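You operate a simulated robot arm through the tools that you are given. There is no shell and no other tool.

You are at the controls of a simulated robot arm. One attempt, no reset.

## Task
Press the pane at A and B, then lift it.
Fine: hold each press till its lamp lights and let it up; leave the turntable at B; lift with the grey switch.

The check looks at the end state, three seconds after you hand in, the way a careful person would. Anything else that was tipped, shoved, dropped, spilled or broken makes it a failure.

## Robot
A 7-joint arm with a two-finger parallel gripper, fixed in place. Base frame: the origin is on the floor under the middle of its stand, x ahead of it, y to its left, z up; the work surface is at about z = 860. Lengths are in mm, angles in degrees, forces in N, time in s.
With the tool pointing down near the work surface it reaches from about 100 to 640 mm from the base axis. Its first joint turns from -66.0 to 66.0 degrees. Payload 1.57 kg.
The tool frame sits at the grasp point between the pads (the TCP): z along the fingers, y along the line on which they close. The tips reach 30 mm beyond it. Largest opening 80 mm; finger width 17, thickness 12; the body of the gripper, 40 by 82 mm, starts 80 mm behind the TCP.
Orientation is told as [roll, pitch, yaw] about the base's x, y, z axes, in that order, counted from this pose: with the fingers straight down and closing along the base's y, the tool's x points along the base's -x, its y along +y and its z along -z.

## Interface
- The arm moves only by the tool step_arm. Its argument "steps" is a list of rows, each a list of 7 numbers: the shift along the base's x, y, z in mm, then the turn, a rotation vector about the base's x, y, z in degrees, then the opening in per cent of the stroke, from 0 (shut) to 100 (fully open). In form: [[x, y, z, ax, ay, az, claw], ...]. A call has 1 to 20 rows; each row shifts and turns the commanded pose from where the row before left it. Rows are played at 5 a second. More than 50 mm and 8.6 degrees between two rows, or a gripper value outside its range, and nothing of the call is played. Where a pose cannot be reached the arm comes as near as it can. A force on the tool above 90 N (or 10 N above the force at the start of the call, whichever is more), or a blocked arm, ends the call early, and 0.2 s more pass. The fingers move at their own pace (about 72 mm/s each) and stop on an object; they squeeze with about 30 N. The grip force told is the motor's: it shows also when the fingers shut on nothing. Time passes only in rows, and 0.2 s behind the last, so rows that do not move let the fingers close. It gives the time, the measured TCP pose, the force on the tool (base axes), the opening and the grip force at its end, in the units of the frame above (readings bear some noise), with the torque about the TCP (base axes, N m) and any sound that the robot's microphone picked up, and new pictures: "pictures" is both (left out), scene, wrist or none.
- Cameras (640 x 400 px; columns grow to the right, rows downward): "scene" is fixed at [58.8, 421.8, 1426.8]; the picture's right is [-0.80, -0.61, 0.00], its down [-0.28, 0.37, -0.89] and it looks along [0.54, -0.70, -0.47] (base axes); focal length 284 px, centre (320, 200). "wrist" rides on the gripper at [72, -7, -122] in the tool frame; the picture's right is [0.09, 1.00, 0.00], its down [-0.84, 0.08, -0.54] and it looks along [-0.54, 0.05, 0.84] (tool axes); focal length 238 px, centre (320, 200). There is no depth. A picture from a camera that has moved, and an enlarged one, comes with that camera's place and axes in the base frame and with its lens. The place of the scene camera against the robot may be out by one fixed shift of up to 12 mm in any direction.
- enlarge(camera, box): a new picture of the part [left, top, right, bottom] of that camera's present view, enlarged. No time passes.
- job_done(): hands the job in; it is judged then, once.

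Places have to be worked out from the pictures, the camera data and where the tool is seen. Open the gripper and draw the arm clear of the work before you hand the job in, unless the task says otherwise.

The tools are called after "Request:" as a command line: name --pt "numbers of a row" for each row, then --argument value for the rest, lists and objects as JSON in quotes. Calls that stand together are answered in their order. step_arm: Moves the arm, as the interface text tells. Its arguments: {"type":"object","properties":{"steps":{"type":"array","items":{"type":"array","items":{"type":"number"}}},"pictures":{"type":"string","enum":["both","scene","wrist","none"]}},"required":["steps"]} The other tools are called the same way: enlarge (camera, box) takes an enlarged picture of a part of a camera's view; job_done () hands the job in.

At the start:

```text
t: 0.0
tool_pos: [352.3, 105.0, 1112.8]
ee_rot: [0.1, 0.0, 0.0]
ft_force: [-0.7, 0.0, 0.5]
ft_torque: [-0.01, -0.01, -0.02]
gripper_width: 80.3
grasp_force: 0.1
```

scene: 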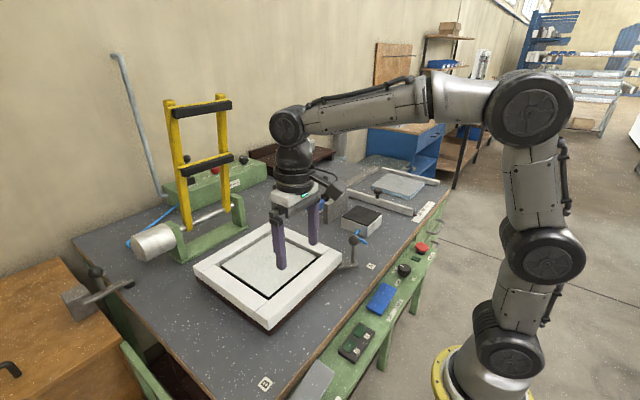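
wrist: 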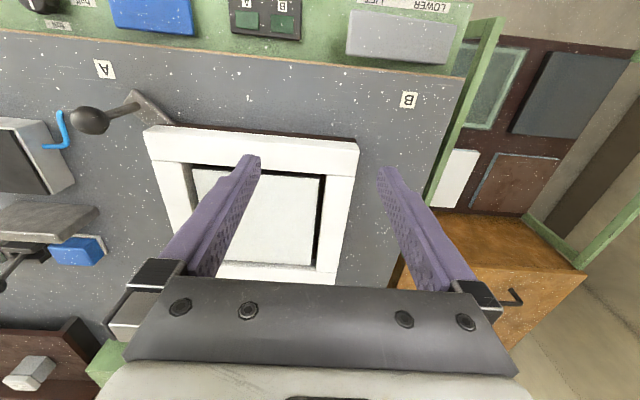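

I'll start by looking closely at both views to identify the controls: the panel with A/B lamps, the blue rocker, the grey LIFT/LOWER switch, the turntable frame and the lever.

Request:
enlarge --camera "wrist" --box '[0, 0, 320, 200]'

Request:
enlarge --camera "wrist" --box '[200, 0, 520, 200]'

Request:
enlarge --camera "scene" --box '[60, 80, 380, 280]'

Request:
enlarge --camera "scene" --box '[180, 200, 500, 400]'

```text
2.00 times, centred on (160, 100) of wrist
camera zoom: at [281.0, 100.1, 1236.1], right [-0.09, 1.0, 0.0], down [0.84, 0.08, 0.54], along [0.54, 0.05, -0.84], focal length 477 px, centre (640, 400)
```

zoom: 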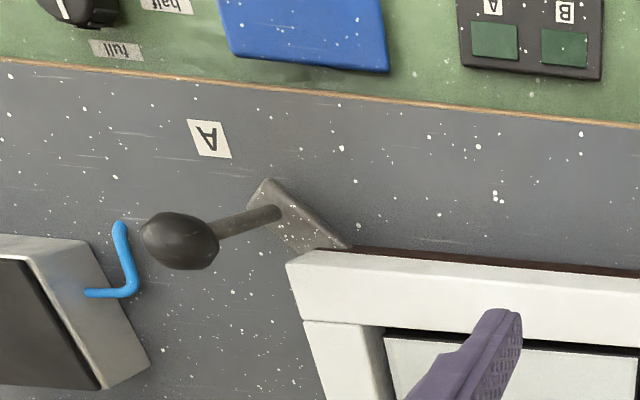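

```text
2.00 times, centred on (360, 100) of wrist
camera zoom: at [281.0, 100.1, 1236.1], right [-0.09, 1.0, 0.0], down [0.84, 0.08, 0.54], along [0.54, 0.05, -0.84], focal length 477 px, centre (240, 400)
```

zoom: 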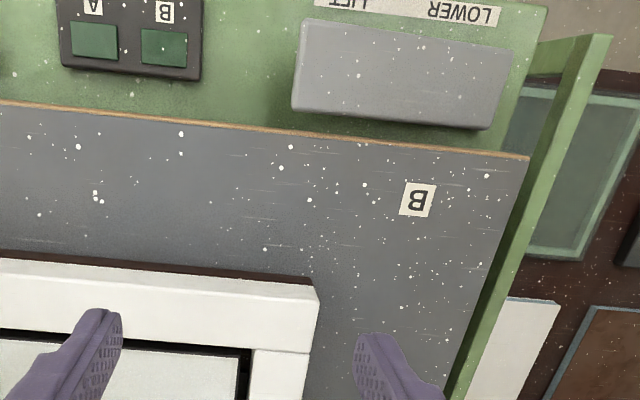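

```text
2.00 times, centred on (220, 180) of scene
camera zoom: at [58.8, 421.8, 1426.8], right [-0.8, -0.61, 0.0], down [-0.28, 0.37, -0.89], along [0.54, -0.7, -0.47], focal length 567 px, centre (520, 240)
```

zoom: 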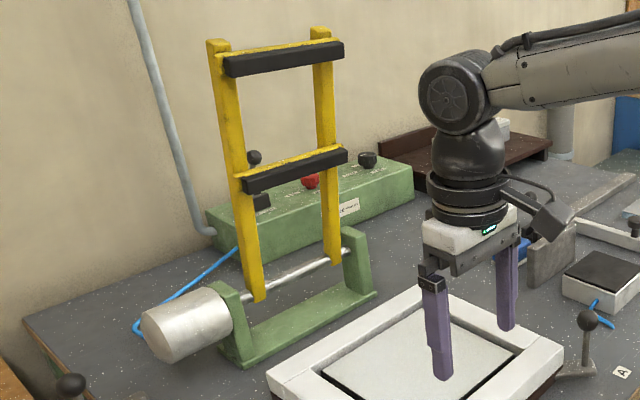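

```text
2.00 times, centred on (340, 300) of scene
camera zoom: at [58.8, 421.8, 1426.8], right [-0.8, -0.61, 0.0], down [-0.28, 0.37, -0.89], along [0.54, -0.7, -0.47], focal length 567 px, centre (280, 0)
```

zoom: 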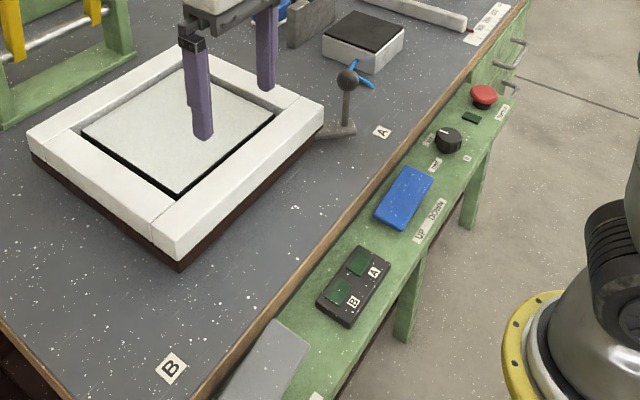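

The blue rocker (UP/DOWN), the A/B lamps, a half/full knob, a red button and the grey LIFT/LOWER switch sit on the front rail. The turntable's lever is at A. I'll move back and up to see the front rail squarely before touching anything.

Request:
step_arm --pt "-40 -30 0 0 0 0 100" --pt "-40 -30 0 0 0 0 100" --pt "-40 -30 0 0 0 0 100" --pt "-20 -20 0 0 0 0 100" --pt "0 0 0 0 0 0 100"

```text
t: 1.2
tool_pos: [212.2, -4.8, 1116.4]
ee_rot: [-0.1, -0.1, 0.0]
ft_force: [0.0, -0.7, -0.3]
ft_torque: [0.02, 0.03, 0.02]
gripper_width: 79.9
grasp_force: 0.0
camera wrist: at [140.4, -10.2, 1239.7], right [-0.09, 1.0, 0.0], down [0.84, 0.08, 0.54], along [0.54, 0.05, -0.84], focal length 238 px, centre (320, 200)
```

scene: 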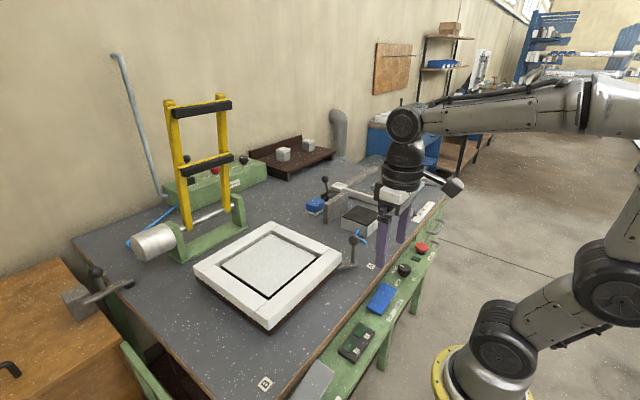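
wrist: 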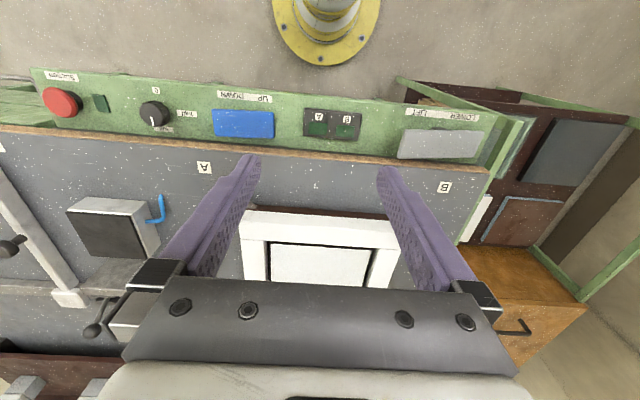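

Request:
enlarge --camera "wrist" --box '[20, 60, 220, 185]'

Request:
enlarge --camera "wrist" --box '[200, 70, 360, 170]'

Request:
enlarge --camera "wrist" --box '[340, 80, 500, 180]'

Request:
enlarge --camera "scene" --box '[120, 90, 280, 190]'

Request:
enlarge --camera "scene" --box '[180, 170, 340, 270]'

Request:
enlarge --camera "scene" --box '[320, 220, 480, 320]'

```text
3.20 times, centred on (120, 122) of wrist
camera zoom: at [140.4, -10.2, 1239.7], right [-0.09, 1.0, 0.0], down [0.84, 0.08, 0.54], along [0.54, 0.05, -0.84], focal length 763 px, centre (960, 448)
```

zoom: 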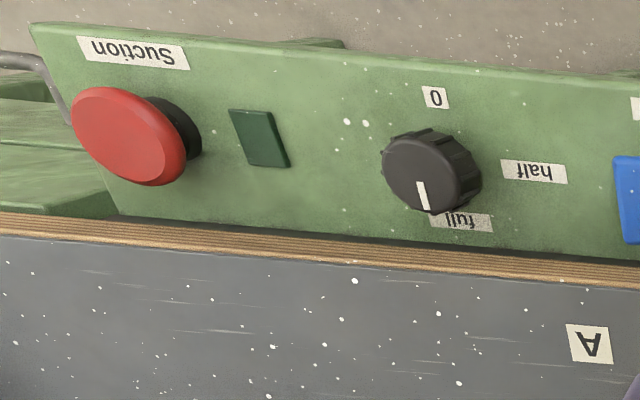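

```text
4.00 times, centred on (280, 120) of wrist
camera zoom: at [140.4, -10.2, 1239.7], right [-0.09, 1.0, 0.0], down [0.84, 0.08, 0.54], along [0.54, 0.05, -0.84], focal length 953 px, centre (480, 520)
```

zoom: 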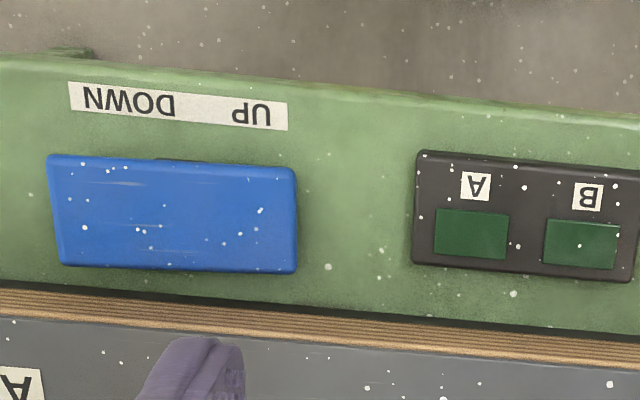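

```text
4.00 times, centred on (420, 130) of wrist
camera zoom: at [140.4, -10.2, 1239.7], right [-0.09, 1.0, 0.0], down [0.84, 0.08, 0.54], along [0.54, 0.05, -0.84], focal length 953 px, centre (-80, 480)
```

zoom: 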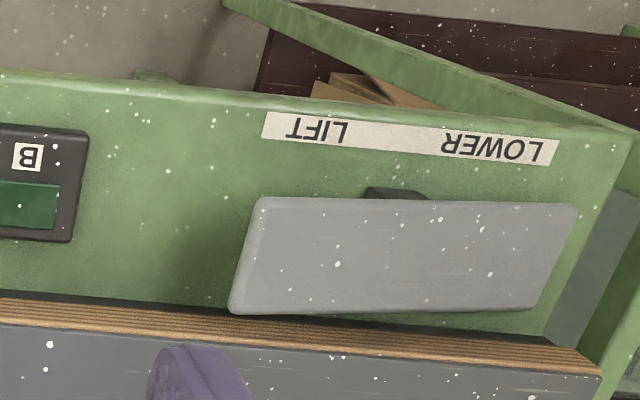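

```text
4.00 times, centred on (200, 140) of scene
camera zoom: at [58.8, 421.8, 1426.8], right [-0.8, -0.61, 0.0], down [-0.28, 0.37, -0.89], along [0.54, -0.7, -0.47], focal length 1134 px, centre (800, 440)
```

zoom: 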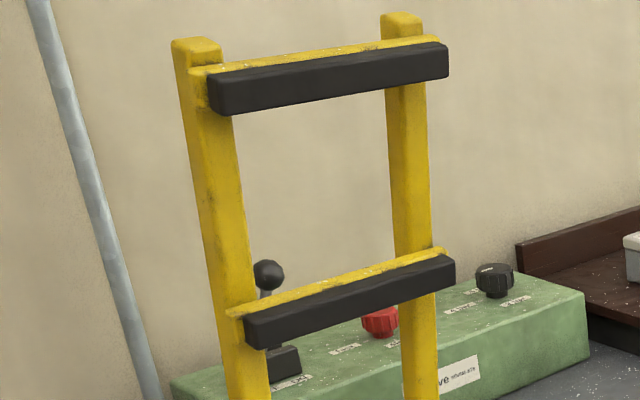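

```text
4.00 times, centred on (260, 220) of scene
camera zoom: at [58.8, 421.8, 1426.8], right [-0.8, -0.61, 0.0], down [-0.28, 0.37, -0.89], along [0.54, -0.7, -0.47], focal length 1134 px, centre (560, 120)
```

zoom: 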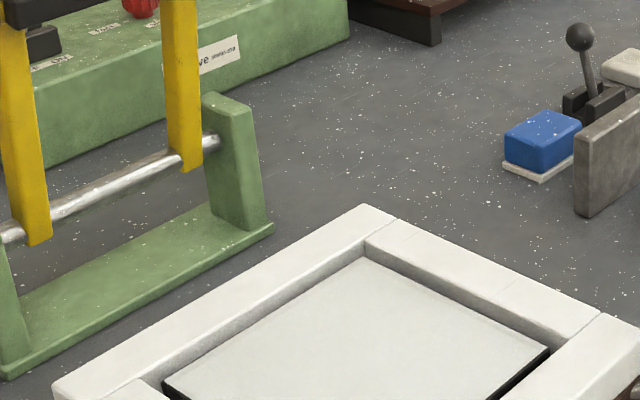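

```text
4.00 times, centred on (400, 270) of scene
camera zoom: at [58.8, 421.8, 1426.8], right [-0.8, -0.61, 0.0], down [-0.28, 0.37, -0.89], along [0.54, -0.7, -0.47], focal length 1134 px, centre (0, -80)
```

zoom: 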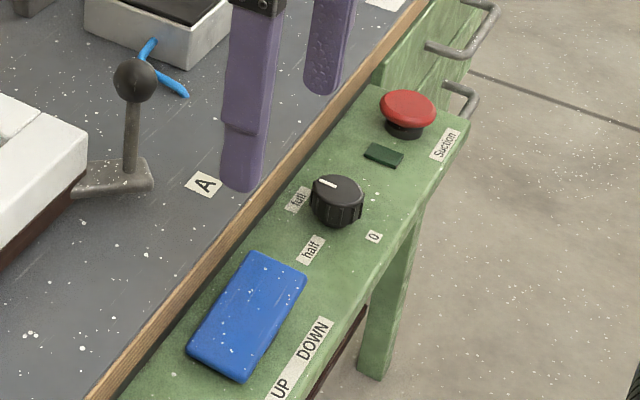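

The red button is "Suction", the black knob points at "full", and the grey switch has its LIFT end raised (LOWER side in), so it latches. By triangulation the blue rocker spans x 240–283, y −181…−79, top z≈829, with DOWN at the −y end. I'll shut the fingers and hover above the DOWN end.

Request:
step_arm --pt "8 -26 -36 0 0 0 0" --pt "8 -26 -36 0 0 0 0" --pt "8 -26 -36 0 0 0 0" --pt "8 -26 -36 0 0 0 0" --pt "9 -26 -36 0 0 0 0" --pt "9 -27 -36 0 0 0 0" --pt "0 0 -10 0 0 0 0" --pt "0 0 0 0 0 0 0"

```text
t: 3.0
tool_pos: [264.8, -163.5, 887.1]
ee_rot: [0.1, 0.1, 0.0]
ft_force: [-0.1, 0.2, 0.2]
ft_torque: [0.02, 0.01, 0.0]
gripper_width: 0.0
grasp_force: 21.3
camera wrist: at [193.8, -169.4, 1009.7], right [-0.09, 1.0, 0.0], down [0.84, 0.08, 0.54], along [0.54, 0.05, -0.84], focal length 238 px, centre (320, 200)
```

scene: 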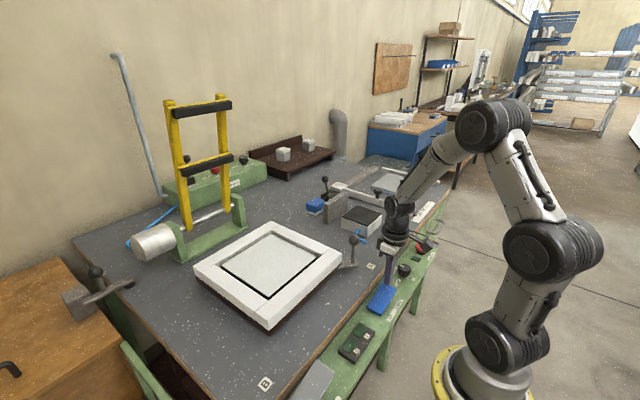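
wrist: 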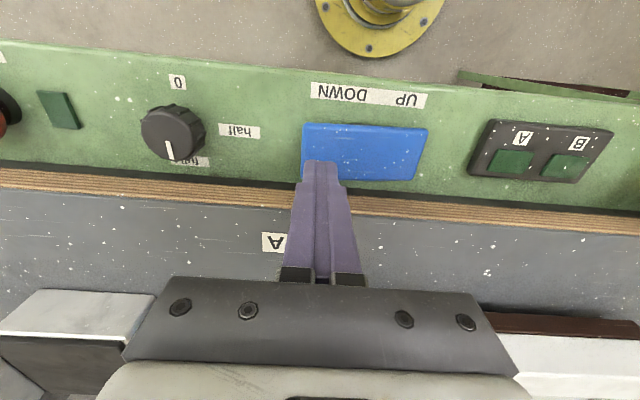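

The finger tips are centred above the DOWN end, about 28 mm above it. The frame's swing space is clear of the arm, so I'll come down in small increments and feel for contact.

Request:
step_arm --pt "-1 0 -10 0 0 0 0" --pt "0 0 -10 0 0 0 0" --pt "0 0 -3 0 0 0 0" --pt "0 0 -2 0 0 0 0" --pt "0 0 0 0 0 0 0"

```text
t: 4.2
tool_pos: [261.6, -163.1, 861.3]
ee_rot: [0.0, -0.1, 0.1]
ft_force: [0.4, 0.5, -0.2]
ft_torque: [0.01, 0.01, 0.0]
gripper_width: 0.0
grasp_force: 21.3
camera wrist: at [190.4, -167.7, 983.9], right [-0.09, 1.0, 0.0], down [0.84, 0.08, 0.54], along [0.54, 0.05, -0.84], focal length 238 px, centre (320, 200)
```

scene: 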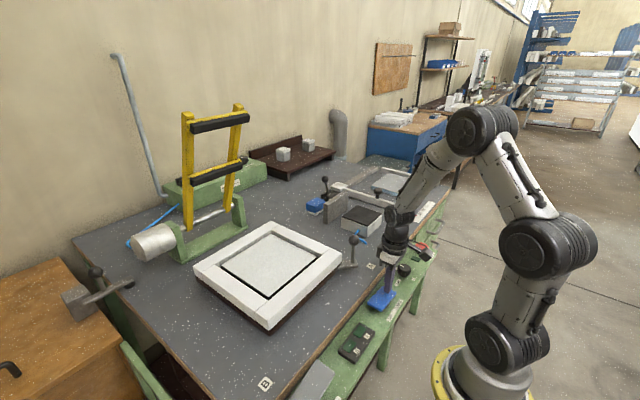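
wrist: 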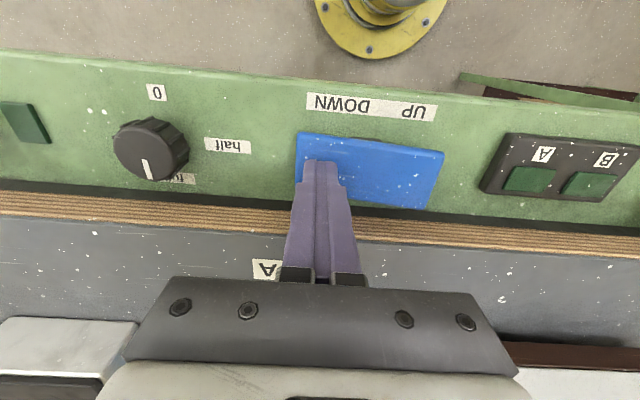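

The rocker has tilted under light contact and the yellow frame is already swinging down toward the turntable. I'll press 1 mm more and hold, watching the frame and lamp A.

Request:
step_arm --pt "0 0 -1 0 0 0 0" --pt "0 0 0 0 0 0 0" --pt "0 0 0 0 0 0 0" --pt "0 0 0 0 0 0 0"

```text
t: 5.2
tool_pos: [261.6, -161.7, 860.6]
ee_rot: [0.0, 0.0, 0.0]
ft_force: [-0.9, 0.0, -0.2]
ft_torque: [-0.01, -0.02, -0.04]
gripper_width: 0.1
grasp_force: 20.8
camera wrist: at [190.2, -167.6, 983.2], right [-0.09, 1.0, 0.0], down [0.84, 0.08, 0.54], along [0.54, 0.05, -0.84], focal length 238 px, centre (320, 200)
```

scene: 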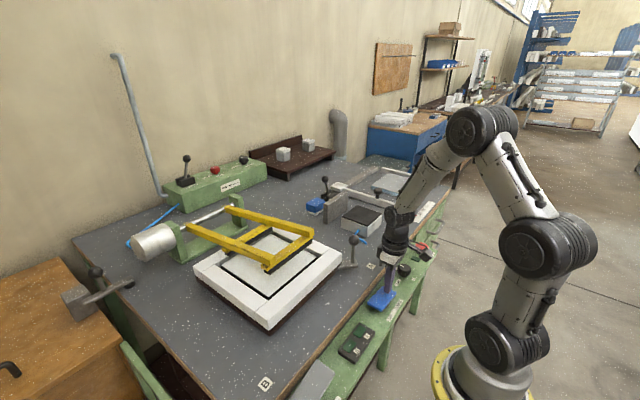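
wrist: 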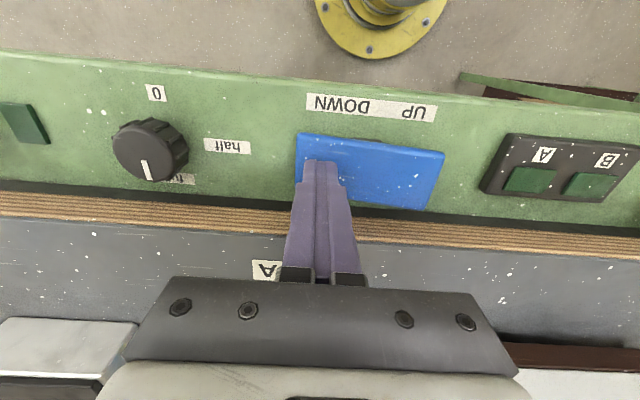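

The frame is nearly down on the pane; lamp A is still dark. I'll keep holding in short calls so I can stop as soon as the lamp lights.

Request:
step_arm --pt "0 0 0 0 0 0 0" --pt "0 0 0 0 0 0 0"

```text
t: 5.8
tool_pos: [261.6, -161.8, 859.2]
ee_rot: [0.0, 0.1, 0.1]
ft_force: [-0.1, 0.1, 0.3]
ft_torque: [-0.01, -0.01, -0.01]
gripper_width: 0.0
grasp_force: 21.0
camera wrist: at [190.2, -167.6, 983.3], right [-0.09, 1.0, 0.0], down [0.84, 0.08, 0.54], along [0.54, 0.05, -0.84], focal length 238 px, centre (320, 200)
```

scene: 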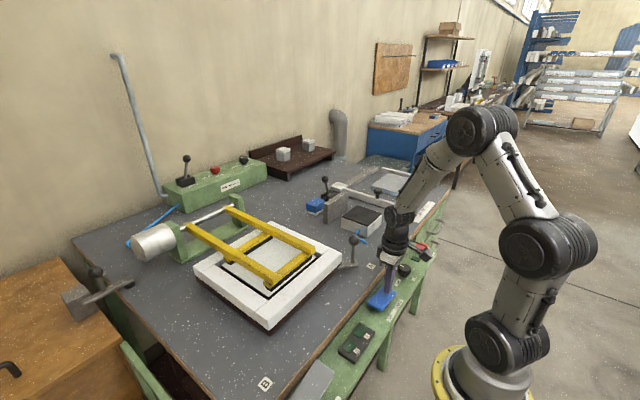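
wrist: 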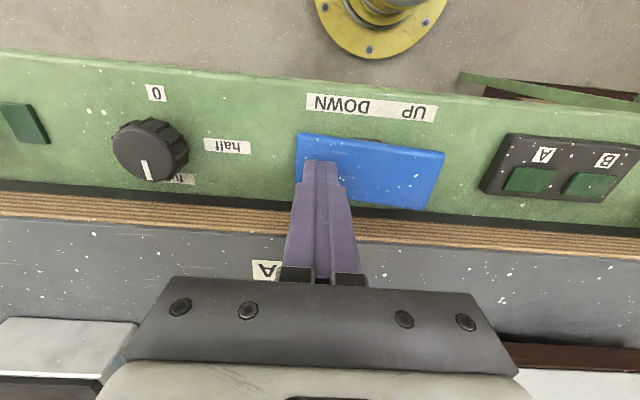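

The frame now rests on the pane. I hold on and watch lamp A.

Request:
step_arm --pt "0 0 0 0 0 0 0" --pt "0 0 0 0 0 0 0"

```text
t: 6.4
tool_pos: [261.8, -162.3, 860.2]
ee_rot: [0.0, 0.0, -0.1]
ft_force: [0.0, 0.5, 0.4]
ft_torque: [0.0, 0.01, -0.01]
gripper_width: 0.0
grasp_force: 21.7
camera wrist: at [190.2, -167.6, 983.3], right [-0.09, 1.0, 0.0], down [0.84, 0.08, 0.54], along [0.54, 0.05, -0.84], focal length 238 px, centre (320, 200)
```

scene: 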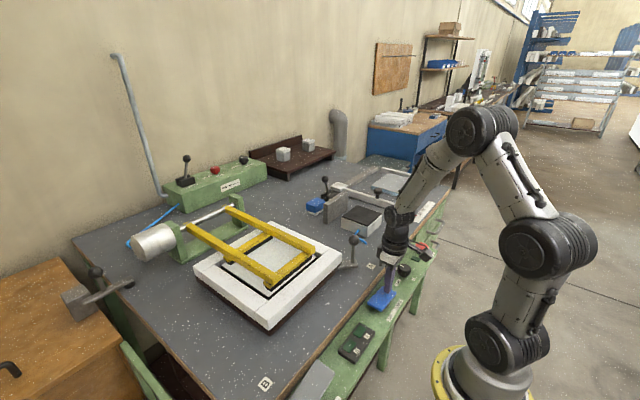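
wrist: 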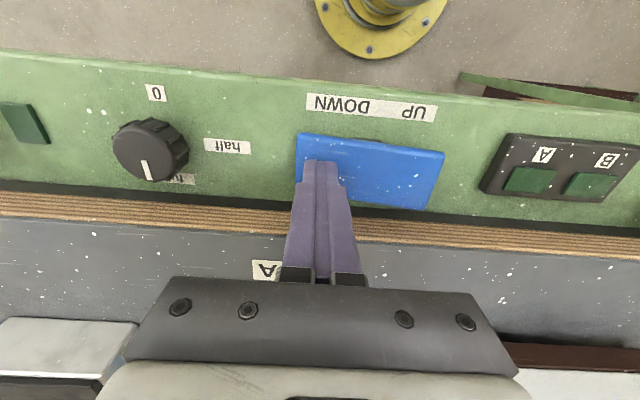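

The press is on the pane and lamp A is still dark; I keep holding.

Request:
step_arm --pt "0 0 0 0 0 0 0" --pt "0 0 0 0 0 0 0" --pt "0 0 0 0 0 0 0" --pictures "both"

```text
t: 7.2
tool_pos: [261.3, -161.0, 861.2]
ee_rot: [0.0, 0.0, 0.0]
ft_force: [0.6, -0.8, -0.5]
ft_torque: [0.01, 0.02, 0.0]
gripper_width: 0.0
grasp_force: 20.7
camera wrist: at [190.2, -167.6, 983.3], right [-0.09, 1.0, 0.0], down [0.84, 0.08, 0.54], along [0.54, 0.05, -0.84], focal length 238 px, centre (320, 200)
```

scene: 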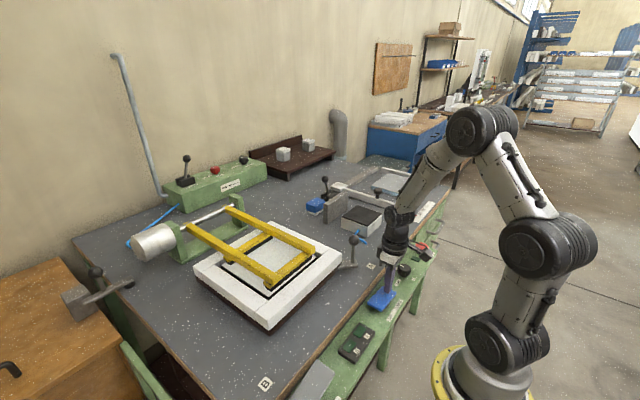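
wrist: 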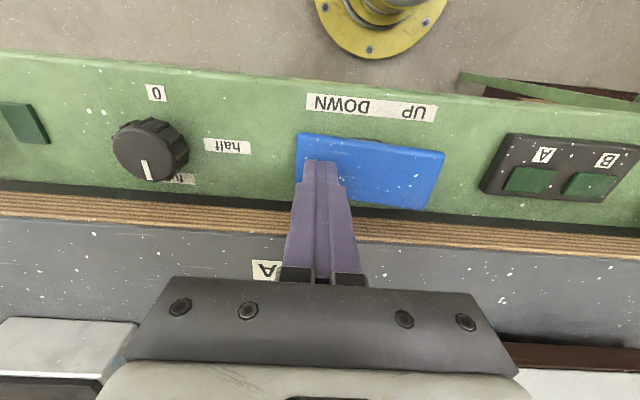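

The frame stays on the pane with the rocker tilted to DOWN; the lamp is still dark, so I'll keep holding and check the lamp in close-up afterwards.

Request:
step_arm --pt "0 0 0 0 0 0 0" --pt "0 0 0 0 0 0 0" --pt "0 0 0 0 0 0 0" --pt "0 0 0 0 0 0 0" --pictures "wrist"

Request:
enlarge --camera "scene" --box '[180, 190, 340, 290]'

Request:
enlarge --camera "scene" --box '[320, 280, 420, 380]'

```text
t: 8.2
tool_pos: [261.3, -161.2, 860.3]
ee_rot: [0.0, 0.0, 0.0]
ft_force: [-0.4, 0.6, 0.5]
ft_torque: [0.02, 0.03, -0.01]
gripper_width: 0.2
grasp_force: 21.0
camera wrist: at [190.2, -167.6, 983.3], right [-0.09, 1.0, 0.0], down [0.84, 0.08, 0.54], along [0.54, 0.05, -0.84], focal length 238 px, centre (320, 200)
```

wrist: 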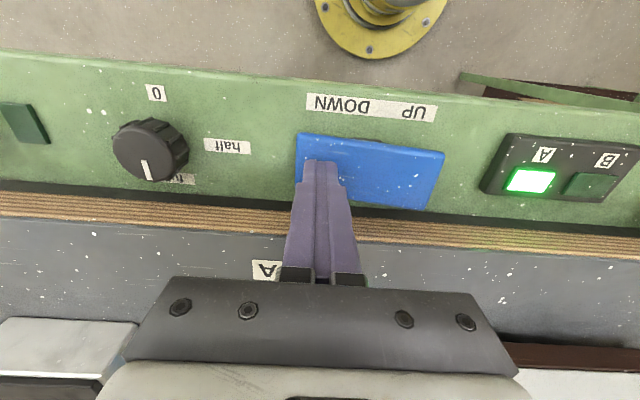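

```text
4.00 times, centred on (260, 240) of scene
camera zoom: at [58.8, 421.8, 1426.8], right [-0.8, -0.61, 0.0], down [-0.28, 0.37, -0.89], along [0.54, -0.7, -0.47], focal length 1134 px, centre (560, 40)
```

zoom: 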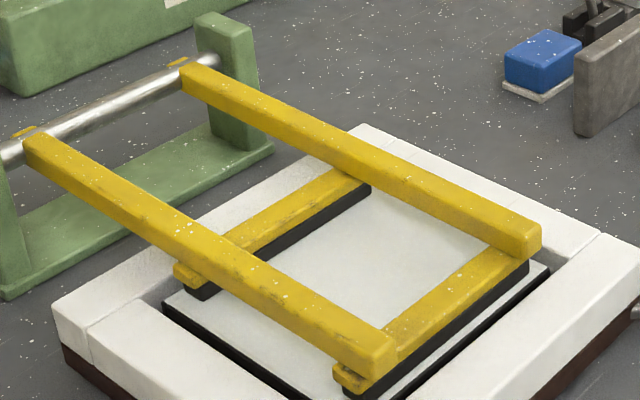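

```text
4.00 times, centred on (370, 330) of scene
camera zoom: at [58.8, 421.8, 1426.8], right [-0.8, -0.61, 0.0], down [-0.28, 0.37, -0.89], along [0.54, -0.7, -0.47], focal length 1134 px, centre (120, -320)
```

zoom: 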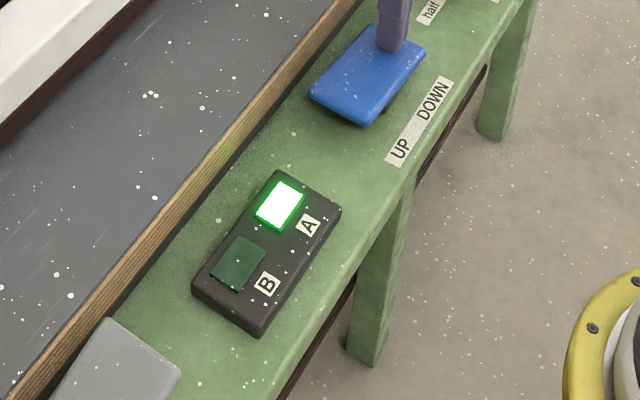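

Lamp A is lit, so I lift the finger off DOWN right away and see whether the frame returns by itself or stays down.

Request:
step_arm --pt "0 0 15 0 0 0 0" --pt "0 0 20 0 0 0 0" --pt "0 0 0 0 0 0 0"

```text
t: 9.0
tool_pos: [262.1, -161.1, 895.8]
ee_rot: [-0.1, 0.0, 0.0]
ft_force: [0.0, -0.3, 0.0]
ft_torque: [-0.03, -0.01, 0.01]
gripper_width: 0.2
grasp_force: 21.5
camera wrist: at [189.9, -167.0, 1018.5], right [-0.09, 1.0, 0.0], down [0.84, 0.08, 0.54], along [0.54, 0.05, -0.84], focal length 238 px, centre (320, 200)
```

scene: 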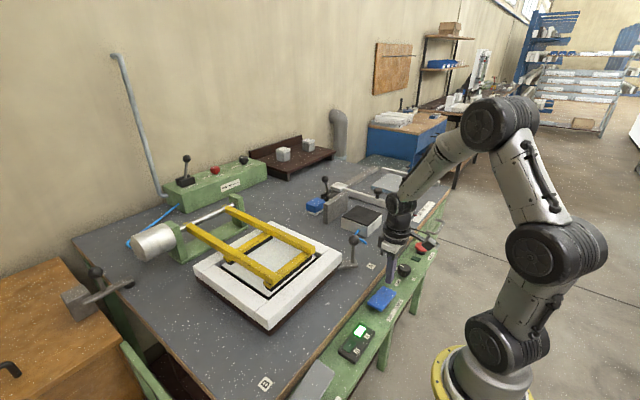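
wrist: 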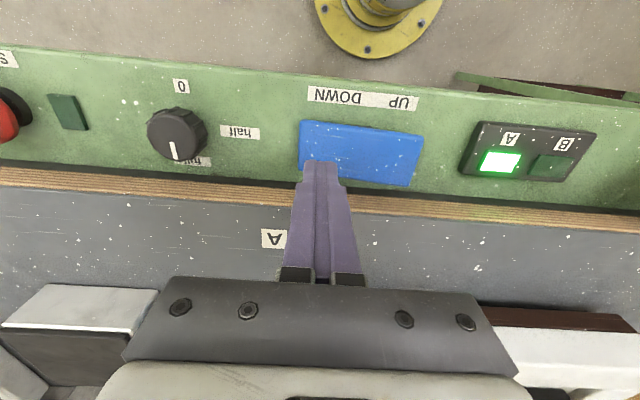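

The frame stays down and the rocker is latched toward DOWN, so it must be raised with the UP end. I'll move across above the UP end (y≈−97) and press gently.

Request:
step_arm --pt "0 33 0 0 0 0 0" --pt "0 32 0 0 0 0 0" --pt "0 0 -15 0 0 0 0" --pt "0 0 -8 0 0 0 0" --pt "0 0 -5 0 0 0 0" --pt "0 0 -4 0 0 0 0" --pt "0 0 -3 0 0 0 0" --pt "0 0 0 0 0 0 0"

```text
t: 10.8
tool_pos: [261.8, -96.5, 861.4]
ee_rot: [0.0, 0.0, 0.0]
ft_force: [0.3, -0.2, -0.6]
ft_torque: [0.01, 0.03, -0.01]
gripper_width: 0.1
grasp_force: 21.5
camera wrist: at [189.8, -101.3, 983.6], right [-0.09, 1.0, 0.0], down [0.84, 0.08, 0.54], along [0.54, 0.05, -0.84], focal length 238 px, centre (320, 200)
```

scene: 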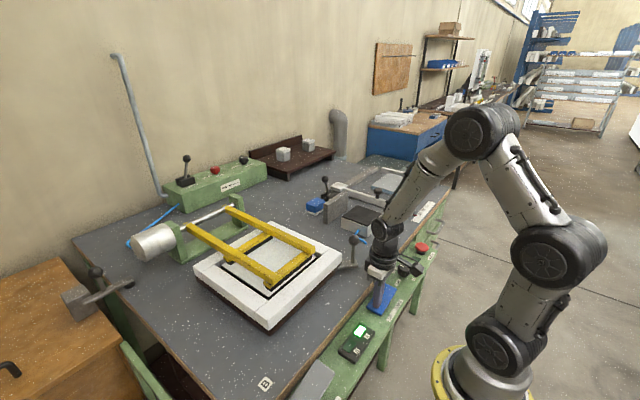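
wrist: 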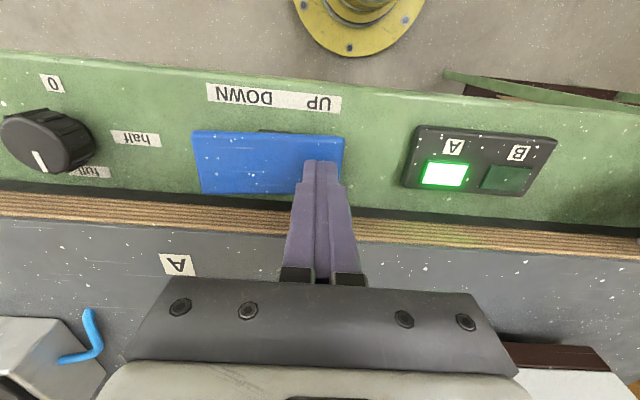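

The finger is at the UP end; the frame hasn't visibly moved yet. I'll press 2 mm further and hold a moment.

Request:
step_arm --pt "0 0 -1 0 0 0 0" --pt "0 0 -1 0 0 0 0" --pt "0 0 0 0 0 0 0" --pt "0 0 0 0 0 0 0"

```text
t: 11.8
tool_pos: [260.8, -97.1, 858.7]
ee_rot: [0.0, 0.0, -0.1]
ft_force: [-1.0, -0.4, 0.4]
ft_torque: [-0.01, 0.01, 0.02]
gripper_width: 0.2
grasp_force: 21.7
camera wrist: at [189.2, -101.5, 982.3], right [-0.09, 1.0, 0.0], down [0.84, 0.08, 0.54], along [0.54, 0.05, -0.84], focal length 238 px, centre (320, 200)
```

scene: 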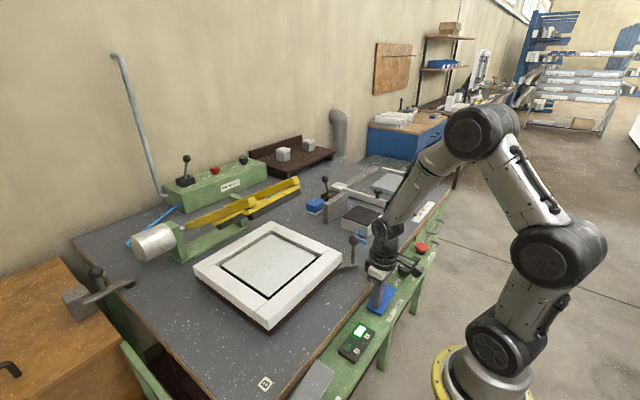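
wrist: 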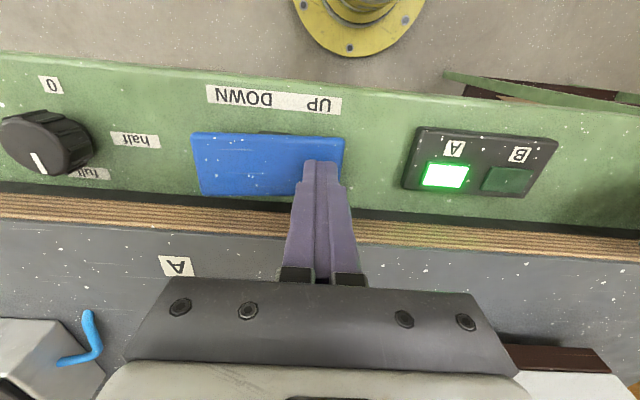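

The frame is rising. I hold UP until it is fully upright.

Request:
step_arm --pt "0 0 0 0 0 0 0" --pt "0 0 0 0 0 0 0" --pt "0 0 0 0 0 0 0" --pt "0 0 0 0 0 0 0" --pt "0 0 0 0 0 0 0" --pt "0 0 0 0 0 0 0" --pt "0 0 0 0 0 0 0"

```text
t: 13.4
tool_pos: [260.2, -96.3, 859.1]
ee_rot: [0.0, 0.1, 0.0]
ft_force: [0.4, 0.3, 0.2]
ft_torque: [-0.03, 0.01, -0.02]
gripper_width: 0.2
grasp_force: 21.8
camera wrist: at [189.2, -101.5, 982.4], right [-0.09, 1.0, 0.0], down [0.84, 0.08, 0.54], along [0.54, 0.05, -0.84], focal length 238 px, centre (320, 200)
```

scene: 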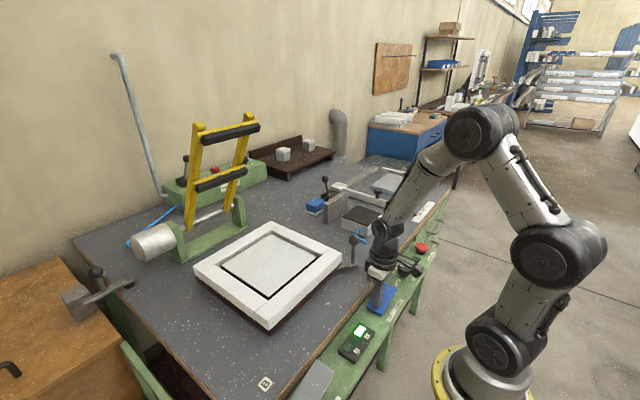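
wrist: 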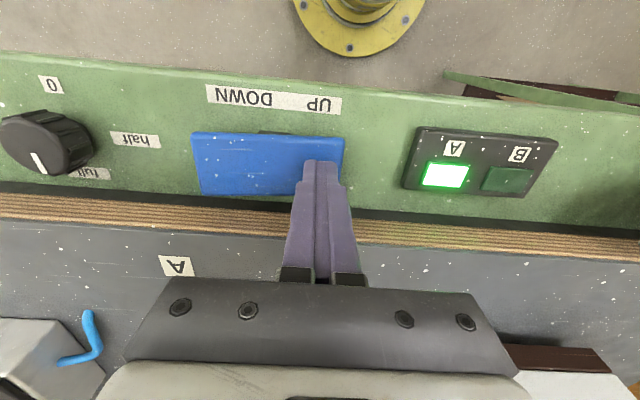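

The frame is almost upright; I hold UP a little longer until it stops.

Request:
step_arm --pt "0 0 0 0 0 0 0" --pt "0 0 0 0 0 0 0" --pt "0 0 0 0 0 0 0" --pt "0 0 0 0 0 0 0" --pt "0 0 0 0 0 0 0" --pt "0 0 0 0 0 0 0" --pt "0 0 0 0 0 0 0" --pictures "scene"

```text
t: 15.0
tool_pos: [260.4, -95.3, 859.0]
ee_rot: [0.1, 0.0, 0.0]
ft_force: [-0.7, 0.3, 0.2]
ft_torque: [0.02, -0.01, 0.02]
gripper_width: 0.0
grasp_force: 21.1
```

scene: 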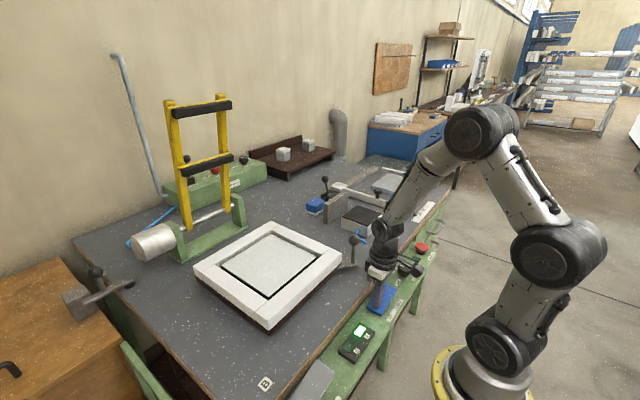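

The frame is fully upright again and lamp A stays lit. Next the turntable: I'll rise off the rocker, open the gripper and look at the lever knob to triangulate it.

Request:
step_arm --pt "0 0 30 0 0 0 0" --pt "0 0 50 0 0 0 0" --pt "0 0 50 0 0 0 30" --pt "10 0 40 0 0 0 60" --pt "20 0 0 0 0 0 60" --pt "0 0 0 0 0 0 60"

```text
t: 16.4
tool_pos: [293.5, -95.5, 1028.6]
ee_rot: [0.0, 0.0, 0.0]
ft_force: [0.1, 0.2, -0.1]
ft_torque: [0.01, 0.0, 0.01]
gripper_width: 48.1
grasp_force: 0.0
camera wrist: at [221.5, -100.4, 1151.2], right [-0.09, 1.0, 0.0], down [0.84, 0.08, 0.54], along [0.54, 0.05, -0.84], focal length 238 px, centre (320, 200)
```

scene: 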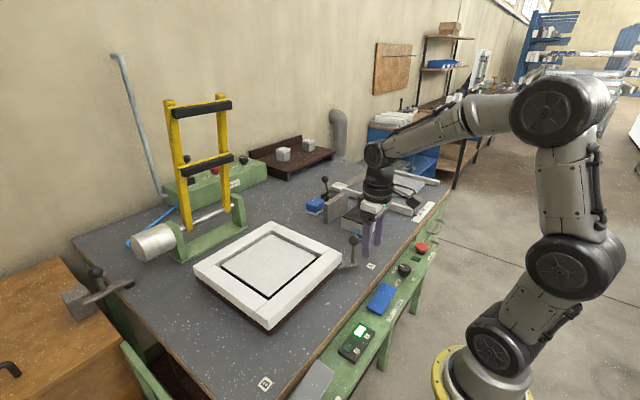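
wrist: 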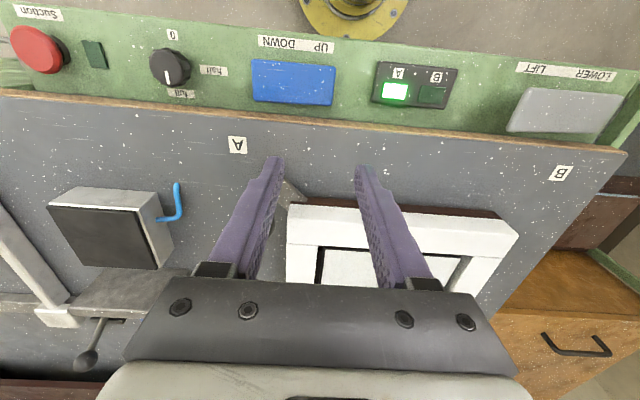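

The knob is hidden behind a finger here. I'll shift to the left (+y) so it comes into view beside the gripper.

Request:
step_arm --pt "-10 45 0 0 0 0 60" --pt "-10 45 0 0 0 0 60" --pt "0 0 0 0 0 0 60" --pictures "wrist"

Request:
enlarge --camera "wrist" --box '[80, 120, 280, 245]'

Request:
enlarge --camera "scene" --box '[310, 210, 410, 285]'

```text
t: 17.2
tool_pos: [270.6, -4.7, 1023.5]
ee_rot: [0.0, 0.0, 0.0]
ft_force: [1.0, -0.2, 0.0]
ft_torque: [0.0, 0.02, -0.01]
gripper_width: 48.1
grasp_force: 0.1
camera wrist: at [199.2, -10.1, 1147.7], right [-0.09, 1.0, 0.0], down [0.84, 0.08, 0.54], along [0.54, 0.05, -0.84], focal length 238 px, centre (320, 200)
```

wrist: 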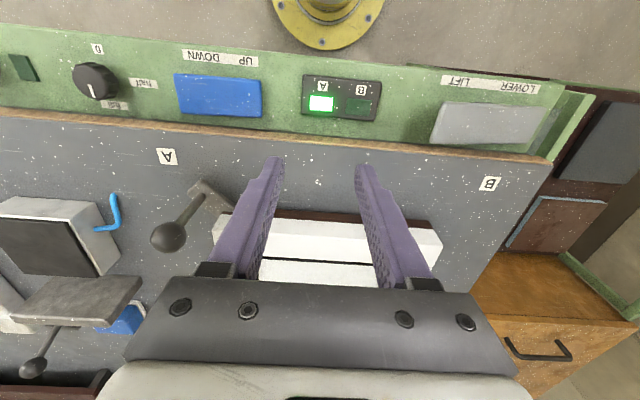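

```text
3.20 times, centred on (180, 182) of wrist
camera zoom: at [199.2, -10.1, 1147.7], right [-0.09, 1.0, 0.0], down [0.84, 0.08, 0.54], along [0.54, 0.05, -0.84], focal length 763 px, centre (768, 256)
```

zoom: 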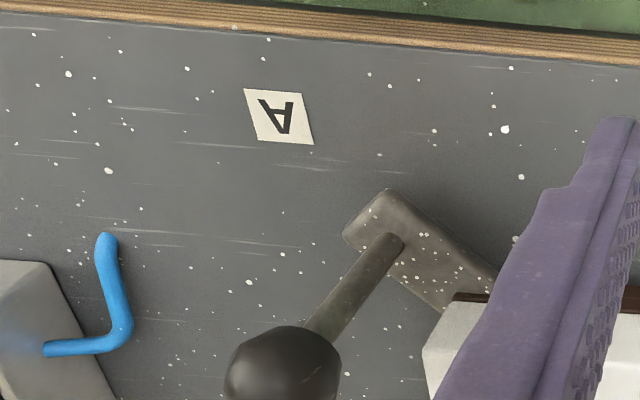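

```text
5.33 times, centred on (360, 248) of scene
camera zoom: at [58.8, 421.8, 1426.8], right [-0.8, -0.61, 0.0], down [-0.28, 0.37, -0.89], along [0.54, -0.7, -0.47], focal length 1512 px, centre (107, -53)
```

zoom: 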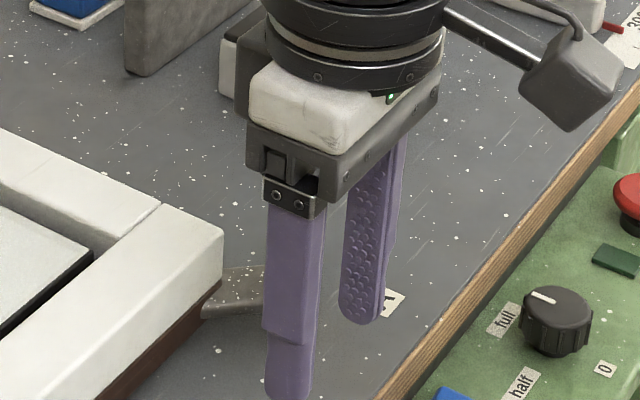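

Triangulating from two wrist views puts the lever ball at about (370, −144, 971), ~35 mm across, and projecting that into the scene picture agrees within 2 px. The turntable centre is about (540, 20). I'll open wide and hover above the ball.

Request:
step_arm --pt "0 0 36 0 0 0 100" --pt "25 -35 0 0 0 0 100" --pt "25 -35 0 0 0 0 100" --pt "25 -35 0 0 0 0 100" --pt "24 -34 0 0 0 0 100" --pt "0 0 0 0 0 0 100"

```text
t: 18.6
tool_pos: [371.1, -146.8, 1066.3]
ee_rot: [0.0, 0.0, -0.1]
ft_force: [0.2, -0.3, -0.8]
ft_torque: [-0.04, -0.03, 0.0]
gripper_width: 80.0
grasp_force: 0.2
camera wrist: at [299.2, -153.7, 1188.2], right [-0.09, 1.0, 0.0], down [0.84, 0.08, 0.54], along [0.54, 0.05, -0.84], focal length 238 px, centre (320, 200)
```

scene: 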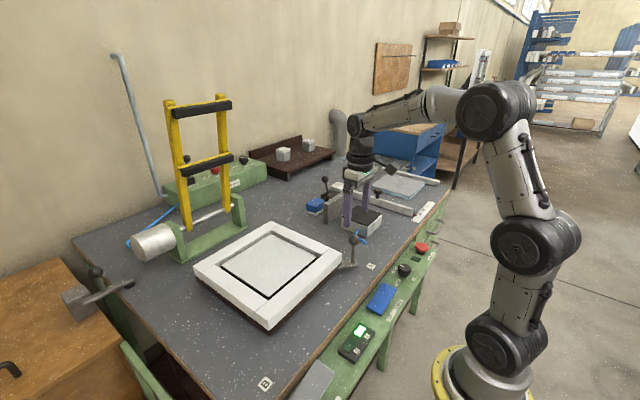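
wrist: 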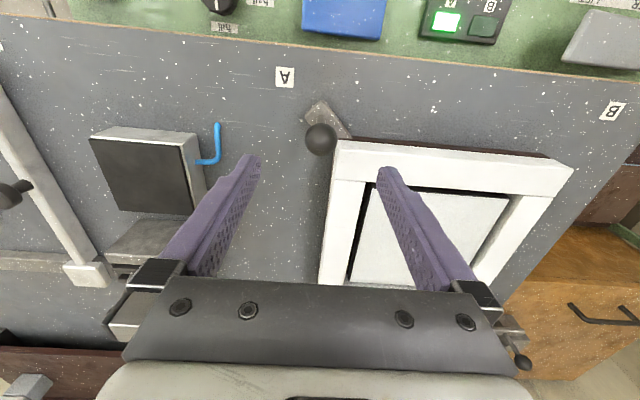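

The ball shows at (321,138) in the wrist view → (370, −146, 971), right under the TCP. The frame corners give a turntable centre of (540, 22) and an arm of 239 mm at 45°. I'll descend around the ball.

Request:
step_arm --pt "0 0 -35 0 0 0 100" --pt "0 0 -30 0 0 0 100" --pt "0 0 -20 0 0 0 100" --pt "0 0 -10 0 0 0 100" --pt "0 0 0 0 0 0 100"

```text
t: 19.8
tool_pos: [370.3, -146.0, 971.0]
ee_rot: [0.0, 0.0, 0.0]
ft_force: [0.0, 0.4, 1.3]
ft_torque: [0.01, -0.01, -0.01]
gripper_width: 79.9
grasp_force: 0.2
camera wrist: at [297.8, -151.4, 1093.4], right [-0.09, 1.0, 0.0], down [0.84, 0.08, 0.54], along [0.54, 0.05, -0.84], focal length 238 px, centre (320, 200)
```

scene: 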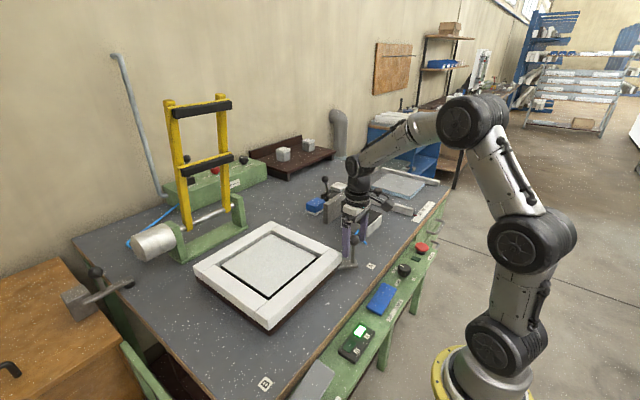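
wrist: 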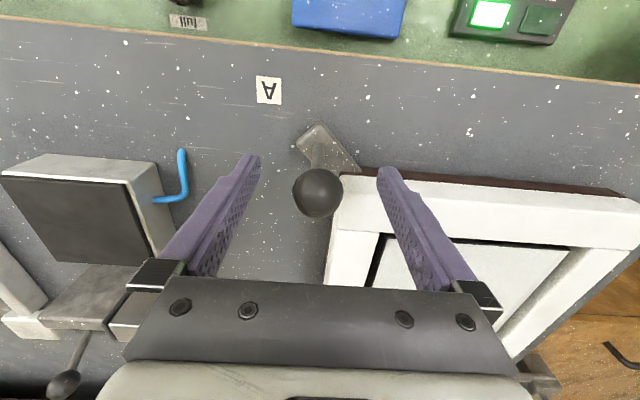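

The ball sits exactly at the grasp point between the pads. I close on it.

Request:
step_arm --pt "0 0 0 0 0 0 50" --pt "0 0 0 0 0 0 35" --pt "0 0 0 0 0 0 30" --pt "0 0 0 0 0 0 30"

```text
t: 20.8
tool_pos: [370.5, -147.1, 971.1]
ee_rot: [0.0, 0.0, 0.0]
ft_force: [-3.3, -4.7, -1.1]
ft_torque: [-0.06, -0.03, -0.08]
gripper_width: 31.3
grasp_force: 39.6
camera wrist: at [297.6, -151.8, 1093.6], right [-0.09, 1.0, 0.0], down [0.84, 0.08, 0.54], along [0.54, 0.05, -0.84], focal length 238 px, centre (320, 200)
```

scene: 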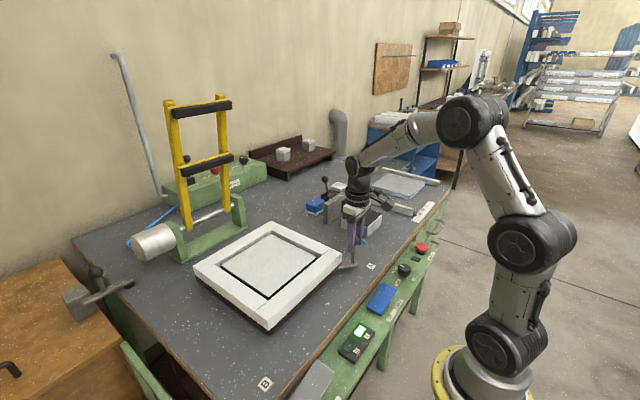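
wrist: 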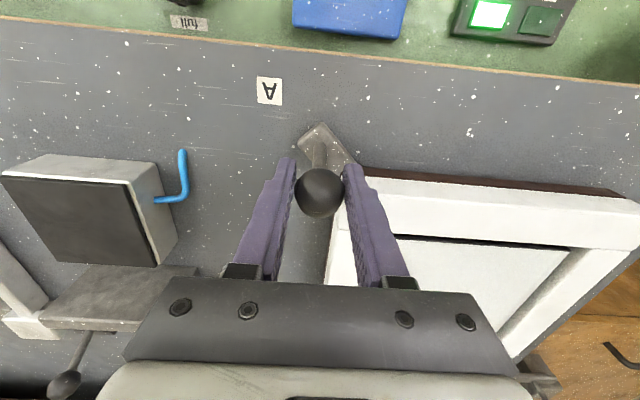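

The ball is gripped (31 mm). I'll begin turning clockwise along the 239 mm arc about (540, 22), first a small 10° piece to check the forces.

Request:
step_arm --pt "-6.9 7.5 0 0 0 0 30" --pt "-6.9 7.6 0 0 0 0 30" --pt "-6.4 8.3 0 0 0 0 30" --pt "-6.3 8.3 0 0 0 0 30"

```text
t: 21.8
tool_pos: [344.6, -113.5, 970.8]
ee_rot: [0.0, -0.1, 0.1]
ft_force: [-13.2, -12.8, 15.1]
ft_torque: [0.08, 0.48, -0.49]
gripper_width: 31.6
grasp_force: 39.8
camera wrist: at [272.1, -119.1, 1093.3], right [-0.09, 1.0, 0.0], down [0.84, 0.08, 0.54], along [0.54, 0.05, -0.84], focal length 238 px, centre (320, 200)
```

scene: 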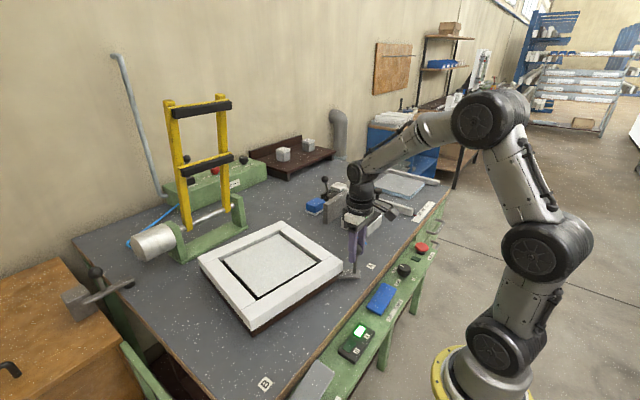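
wrist: 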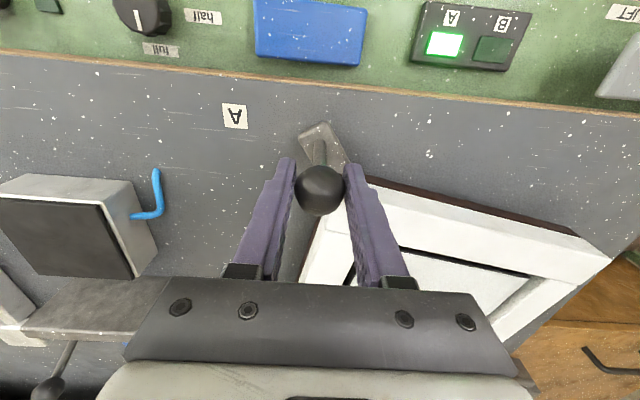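

The turntable is turning smoothly and the ball stays centred; forces are about 15–20 N. I continue along the arc to the mid-point.

Request:
step_arm --pt "-5.6 8.8 0 0 0 0 30" --pt "-5.6 8.8 0 0 0 0 30" --pt "-4.9 9.2 0 0 0 0 30" --pt "-4.8 9.3 0 0 0 0 30" --pt "-4.0 9.6 0 0 0 0 30" --pt "-4.0 9.7 0 0 0 0 30" --pt "-3.1 9.9 0 0 0 0 30" --pt "-3.1 10.0 0 0 0 0 30"

```text
t: 23.6
tool_pos: [307.0, -38.9, 969.8]
ee_rot: [0.0, 0.2, 0.0]
ft_force: [3.5, -1.2, 0.6]
ft_torque: [0.04, 0.55, -0.17]
gripper_width: 31.7
grasp_force: 23.7
camera wrist: at [235.8, -44.4, 1092.2], right [-0.09, 1.0, 0.0], down [0.84, 0.08, 0.54], along [0.54, 0.05, -0.84], focal length 238 px, centre (320, 200)
```

scene: 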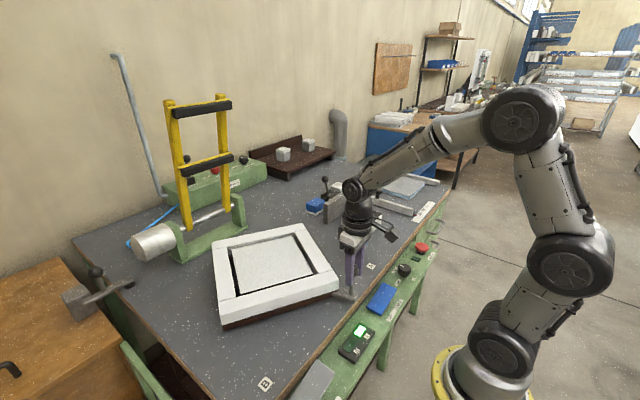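
wrist: 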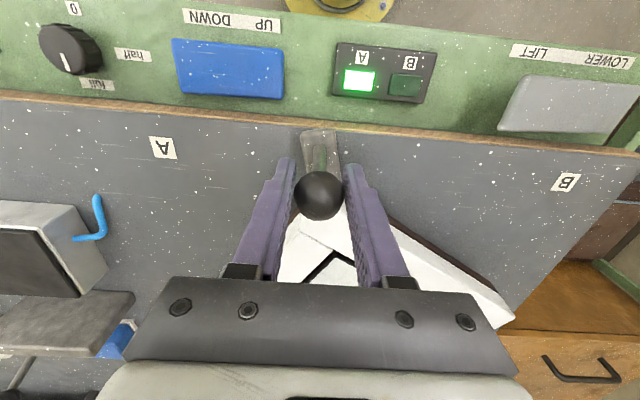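

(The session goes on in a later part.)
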